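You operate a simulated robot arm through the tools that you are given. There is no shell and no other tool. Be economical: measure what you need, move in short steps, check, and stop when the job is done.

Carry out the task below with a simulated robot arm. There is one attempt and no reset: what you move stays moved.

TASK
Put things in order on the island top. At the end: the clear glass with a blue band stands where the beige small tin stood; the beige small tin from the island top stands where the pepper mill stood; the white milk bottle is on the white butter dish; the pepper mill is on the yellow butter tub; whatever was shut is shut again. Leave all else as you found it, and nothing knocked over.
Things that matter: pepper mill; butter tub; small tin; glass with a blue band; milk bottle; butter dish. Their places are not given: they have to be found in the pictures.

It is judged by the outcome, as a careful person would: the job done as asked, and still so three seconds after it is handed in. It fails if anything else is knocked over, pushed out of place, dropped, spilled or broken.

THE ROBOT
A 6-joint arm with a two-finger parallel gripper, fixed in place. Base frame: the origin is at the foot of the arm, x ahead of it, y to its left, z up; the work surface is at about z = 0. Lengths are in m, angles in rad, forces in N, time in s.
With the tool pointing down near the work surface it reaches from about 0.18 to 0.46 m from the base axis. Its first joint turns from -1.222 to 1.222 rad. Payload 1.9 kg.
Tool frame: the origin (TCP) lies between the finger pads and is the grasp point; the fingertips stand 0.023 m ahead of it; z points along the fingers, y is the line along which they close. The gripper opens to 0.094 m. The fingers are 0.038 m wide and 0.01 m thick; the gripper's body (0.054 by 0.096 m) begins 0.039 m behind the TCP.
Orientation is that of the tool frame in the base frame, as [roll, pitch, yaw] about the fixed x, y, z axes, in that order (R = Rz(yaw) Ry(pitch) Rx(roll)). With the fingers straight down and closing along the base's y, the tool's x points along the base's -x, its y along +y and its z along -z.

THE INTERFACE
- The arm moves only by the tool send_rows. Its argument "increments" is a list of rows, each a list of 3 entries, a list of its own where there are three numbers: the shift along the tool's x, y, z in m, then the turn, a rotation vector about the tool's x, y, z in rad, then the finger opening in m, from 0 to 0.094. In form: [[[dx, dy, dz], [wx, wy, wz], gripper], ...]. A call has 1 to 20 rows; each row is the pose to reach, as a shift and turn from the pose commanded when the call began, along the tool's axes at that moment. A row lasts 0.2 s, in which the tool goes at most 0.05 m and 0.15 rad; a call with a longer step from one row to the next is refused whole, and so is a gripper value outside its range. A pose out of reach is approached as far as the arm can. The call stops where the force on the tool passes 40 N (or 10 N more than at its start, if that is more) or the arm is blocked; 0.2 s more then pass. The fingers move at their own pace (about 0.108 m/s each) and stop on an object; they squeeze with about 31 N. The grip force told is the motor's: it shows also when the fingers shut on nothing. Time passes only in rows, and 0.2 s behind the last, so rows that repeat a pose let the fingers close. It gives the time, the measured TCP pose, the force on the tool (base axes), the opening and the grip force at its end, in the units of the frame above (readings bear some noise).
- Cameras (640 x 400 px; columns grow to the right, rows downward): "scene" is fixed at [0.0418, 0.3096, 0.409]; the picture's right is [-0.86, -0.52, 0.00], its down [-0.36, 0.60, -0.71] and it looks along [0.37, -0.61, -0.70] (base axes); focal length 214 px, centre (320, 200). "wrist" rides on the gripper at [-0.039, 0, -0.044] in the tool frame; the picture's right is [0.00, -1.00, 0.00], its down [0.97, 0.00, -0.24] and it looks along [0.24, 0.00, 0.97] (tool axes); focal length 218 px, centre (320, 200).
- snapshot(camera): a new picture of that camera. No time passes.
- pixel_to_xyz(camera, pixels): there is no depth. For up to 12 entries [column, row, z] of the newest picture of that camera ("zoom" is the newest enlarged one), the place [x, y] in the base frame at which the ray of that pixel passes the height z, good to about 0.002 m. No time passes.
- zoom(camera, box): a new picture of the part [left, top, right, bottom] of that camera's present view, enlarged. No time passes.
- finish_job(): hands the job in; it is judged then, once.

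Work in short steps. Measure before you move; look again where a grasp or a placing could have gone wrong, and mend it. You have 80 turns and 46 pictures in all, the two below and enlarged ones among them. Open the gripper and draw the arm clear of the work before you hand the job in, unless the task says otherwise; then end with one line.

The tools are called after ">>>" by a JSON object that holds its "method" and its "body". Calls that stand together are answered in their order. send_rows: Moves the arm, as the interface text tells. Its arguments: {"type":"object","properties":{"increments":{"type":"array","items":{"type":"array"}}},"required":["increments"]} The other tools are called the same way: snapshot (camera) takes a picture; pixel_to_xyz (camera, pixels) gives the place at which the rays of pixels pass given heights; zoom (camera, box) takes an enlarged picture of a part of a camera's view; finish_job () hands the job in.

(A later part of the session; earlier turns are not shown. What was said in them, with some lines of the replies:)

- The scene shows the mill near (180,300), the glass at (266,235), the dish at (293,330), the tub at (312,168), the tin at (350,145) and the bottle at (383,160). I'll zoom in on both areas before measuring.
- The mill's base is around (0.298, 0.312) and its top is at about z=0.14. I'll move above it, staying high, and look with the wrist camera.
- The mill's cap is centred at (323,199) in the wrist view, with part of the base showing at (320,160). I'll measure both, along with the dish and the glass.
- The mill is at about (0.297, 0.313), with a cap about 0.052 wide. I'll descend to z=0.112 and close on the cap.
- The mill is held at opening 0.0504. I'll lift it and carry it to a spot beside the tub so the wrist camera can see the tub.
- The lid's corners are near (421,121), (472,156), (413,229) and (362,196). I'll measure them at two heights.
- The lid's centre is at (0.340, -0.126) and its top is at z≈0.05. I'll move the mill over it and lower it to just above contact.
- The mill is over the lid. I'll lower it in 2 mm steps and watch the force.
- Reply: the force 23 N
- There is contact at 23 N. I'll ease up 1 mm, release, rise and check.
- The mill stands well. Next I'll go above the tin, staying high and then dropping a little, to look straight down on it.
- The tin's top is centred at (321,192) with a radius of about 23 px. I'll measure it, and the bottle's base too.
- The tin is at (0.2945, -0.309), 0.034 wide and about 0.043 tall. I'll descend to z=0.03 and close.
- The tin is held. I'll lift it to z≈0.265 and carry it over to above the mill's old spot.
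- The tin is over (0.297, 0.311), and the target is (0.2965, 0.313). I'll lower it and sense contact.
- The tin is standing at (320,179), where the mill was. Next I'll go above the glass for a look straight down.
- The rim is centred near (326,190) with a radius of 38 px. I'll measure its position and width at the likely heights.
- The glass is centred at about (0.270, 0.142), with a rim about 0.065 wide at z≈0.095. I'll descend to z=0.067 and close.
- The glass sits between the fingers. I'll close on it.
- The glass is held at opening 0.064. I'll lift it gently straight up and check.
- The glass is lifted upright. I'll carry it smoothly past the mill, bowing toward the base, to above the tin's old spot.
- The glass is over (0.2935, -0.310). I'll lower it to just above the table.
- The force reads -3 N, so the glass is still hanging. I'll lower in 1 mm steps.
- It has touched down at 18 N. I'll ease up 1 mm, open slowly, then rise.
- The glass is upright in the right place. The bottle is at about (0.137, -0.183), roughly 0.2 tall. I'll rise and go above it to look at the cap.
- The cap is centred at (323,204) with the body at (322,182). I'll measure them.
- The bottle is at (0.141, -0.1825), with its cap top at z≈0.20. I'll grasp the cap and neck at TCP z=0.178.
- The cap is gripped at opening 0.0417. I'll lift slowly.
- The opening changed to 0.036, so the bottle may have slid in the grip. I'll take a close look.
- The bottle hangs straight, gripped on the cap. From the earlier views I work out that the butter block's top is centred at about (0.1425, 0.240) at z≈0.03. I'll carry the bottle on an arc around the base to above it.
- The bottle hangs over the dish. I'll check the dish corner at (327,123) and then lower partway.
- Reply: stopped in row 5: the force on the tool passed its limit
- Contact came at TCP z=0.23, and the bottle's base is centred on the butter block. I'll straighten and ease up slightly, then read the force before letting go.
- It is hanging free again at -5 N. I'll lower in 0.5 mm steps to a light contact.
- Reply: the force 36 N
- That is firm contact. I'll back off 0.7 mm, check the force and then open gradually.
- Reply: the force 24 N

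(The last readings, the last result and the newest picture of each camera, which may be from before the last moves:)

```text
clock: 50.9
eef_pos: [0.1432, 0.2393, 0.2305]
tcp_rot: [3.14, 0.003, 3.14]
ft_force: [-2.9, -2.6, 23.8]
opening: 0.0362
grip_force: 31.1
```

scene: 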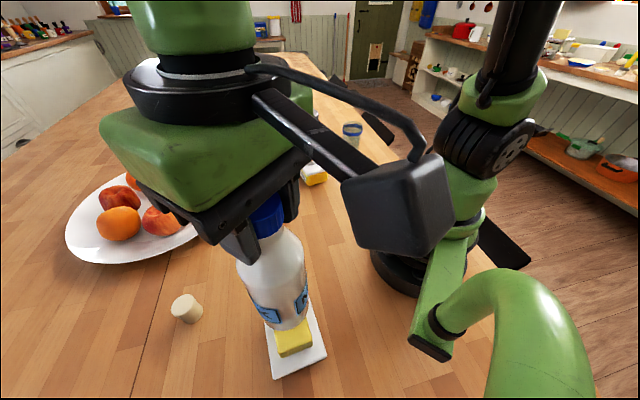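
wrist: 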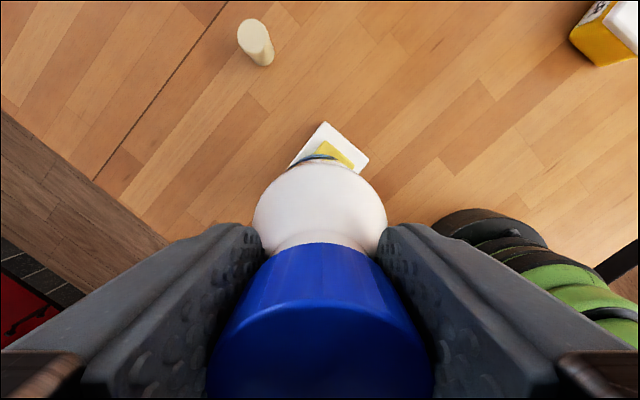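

>>> {"method": "send_rows", "body": {"increments": [[[0, 0, -0.0005], [0, 0, 0], 0.028], [[0, 0, -0.0008], [0, 0, 0], 0.028]]}}

```text
clock: 51.5
eef_pos: [0.1437, 0.2391, 0.2318]
tcp_rot: [-3.139, 0.004, -3.14]
ft_force: [1.2, 0.4, -3.3]
opening: 0.0362
grip_force: 31.2
```

It is nearly unloaded with the base on the butter. I'll open gradually and look before rising.

>>> {"method": "send_rows", "body": {"increments": [[[0, 0, 0], [0, 0, 0], 0.038], [[0, 0, 0], [0, 0, 0], 0.042], [[0, 0, 0], [0, 0, 0], 0.05], [[0, 0, 0], [0, 0, 0], 0.07], [[0, 0, 0], [0, 0, 0], 0.09], [[0, 0, 0], [0, 0, 0], 0.094]]}}

>>> {"method": "snapshot", "body": {"camera": "wrist"}}

```text
clock: 52.9
eef_pos: [0.1426, 0.2404, 0.2319]
tcp_rot: [3.141, 0.002, 3.14]
ft_force: [0.5, -0.3, 0.5]
opening: 0.0938
grip_force: 0.0
```

```text
11 pictures are left
```

wrist: 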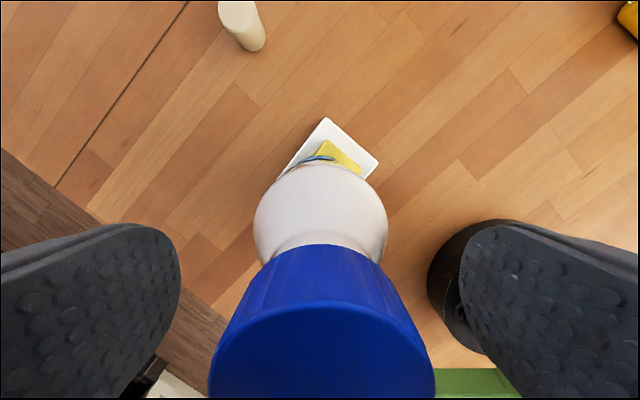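

The bottle stands steady. I'll rise straight up, then draw back to near the starting position.

>>> {"method": "send_rows", "body": {"increments": [[[0, 0, -0.02], [0, 0, 0], 0.094], [[0, 0, -0.05], [0, 0, 0], 0.094], [[0, 0, -0.08], [0, 0, 0], 0.094], [[0, 0, -0.095], [0, 0, 0], 0.094], [[-0.04, -0.02, -0.098], [0, 0, 0], 0.094], [[-0.08, -0.05, -0.098], [0, 0, 0], 0.094], [[-0.12, -0.075, -0.098], [0, 0, 0], 0.094], [[-0.15, -0.1, -0.098], [0, 0, 0], 0.094], [[-0.16, -0.106, -0.098], [0, 0, 0], 0.094], [[-0.16, -0.106, -0.098], [0, 0, 0], 0.094]]}}

>>> {"method": "snapshot", "body": {"camera": "scene"}}

>>> {"method": "snapshot", "body": {"camera": "wrist"}}

```text
clock: 55.1
eef_pos: [0.3038, 0.1332, 0.3297]
tcp_rot: [3.138, 0.005, -3.14]
ft_force: [0.8, -0.8, 1.1]
opening: 0.094
grip_force: 0.1
```

```text
10 pictures are left
```

scene: 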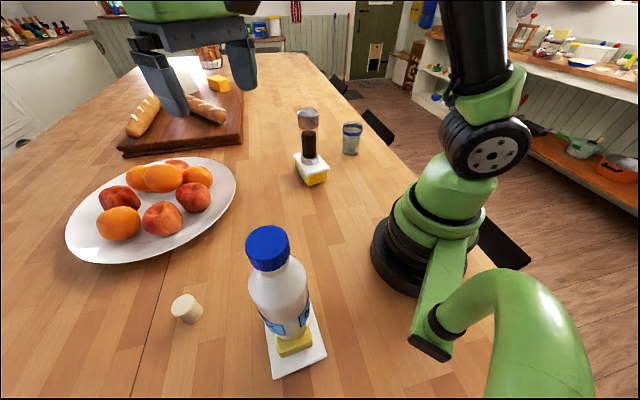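

```text
9 pictures are left
```

wrist: 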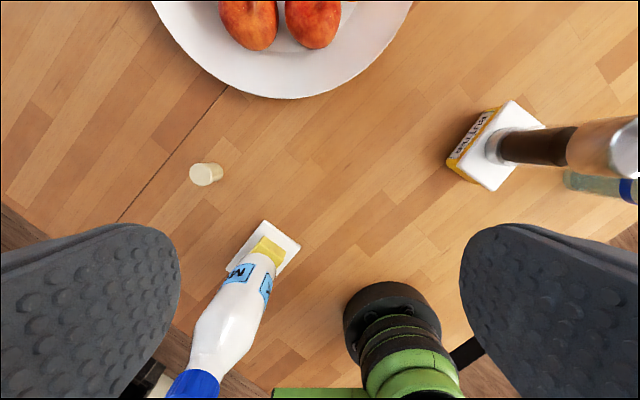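

Everything stands where it should, the dish and tub haven't shifted, and the arm is clear with the gripper open. I'm handing it in.

>>> {"method": "finish_job", "body": {}}

```text
The job is handed in.
```

The job is handed in: the mill is on the butter tub, the tin is where the mill stood, the glass is where the tin stood, and the milk bottle is on the butter dish, standing on the butter block; the final pictures show nothing else moved or knocked over, and nothing was opened along the way.
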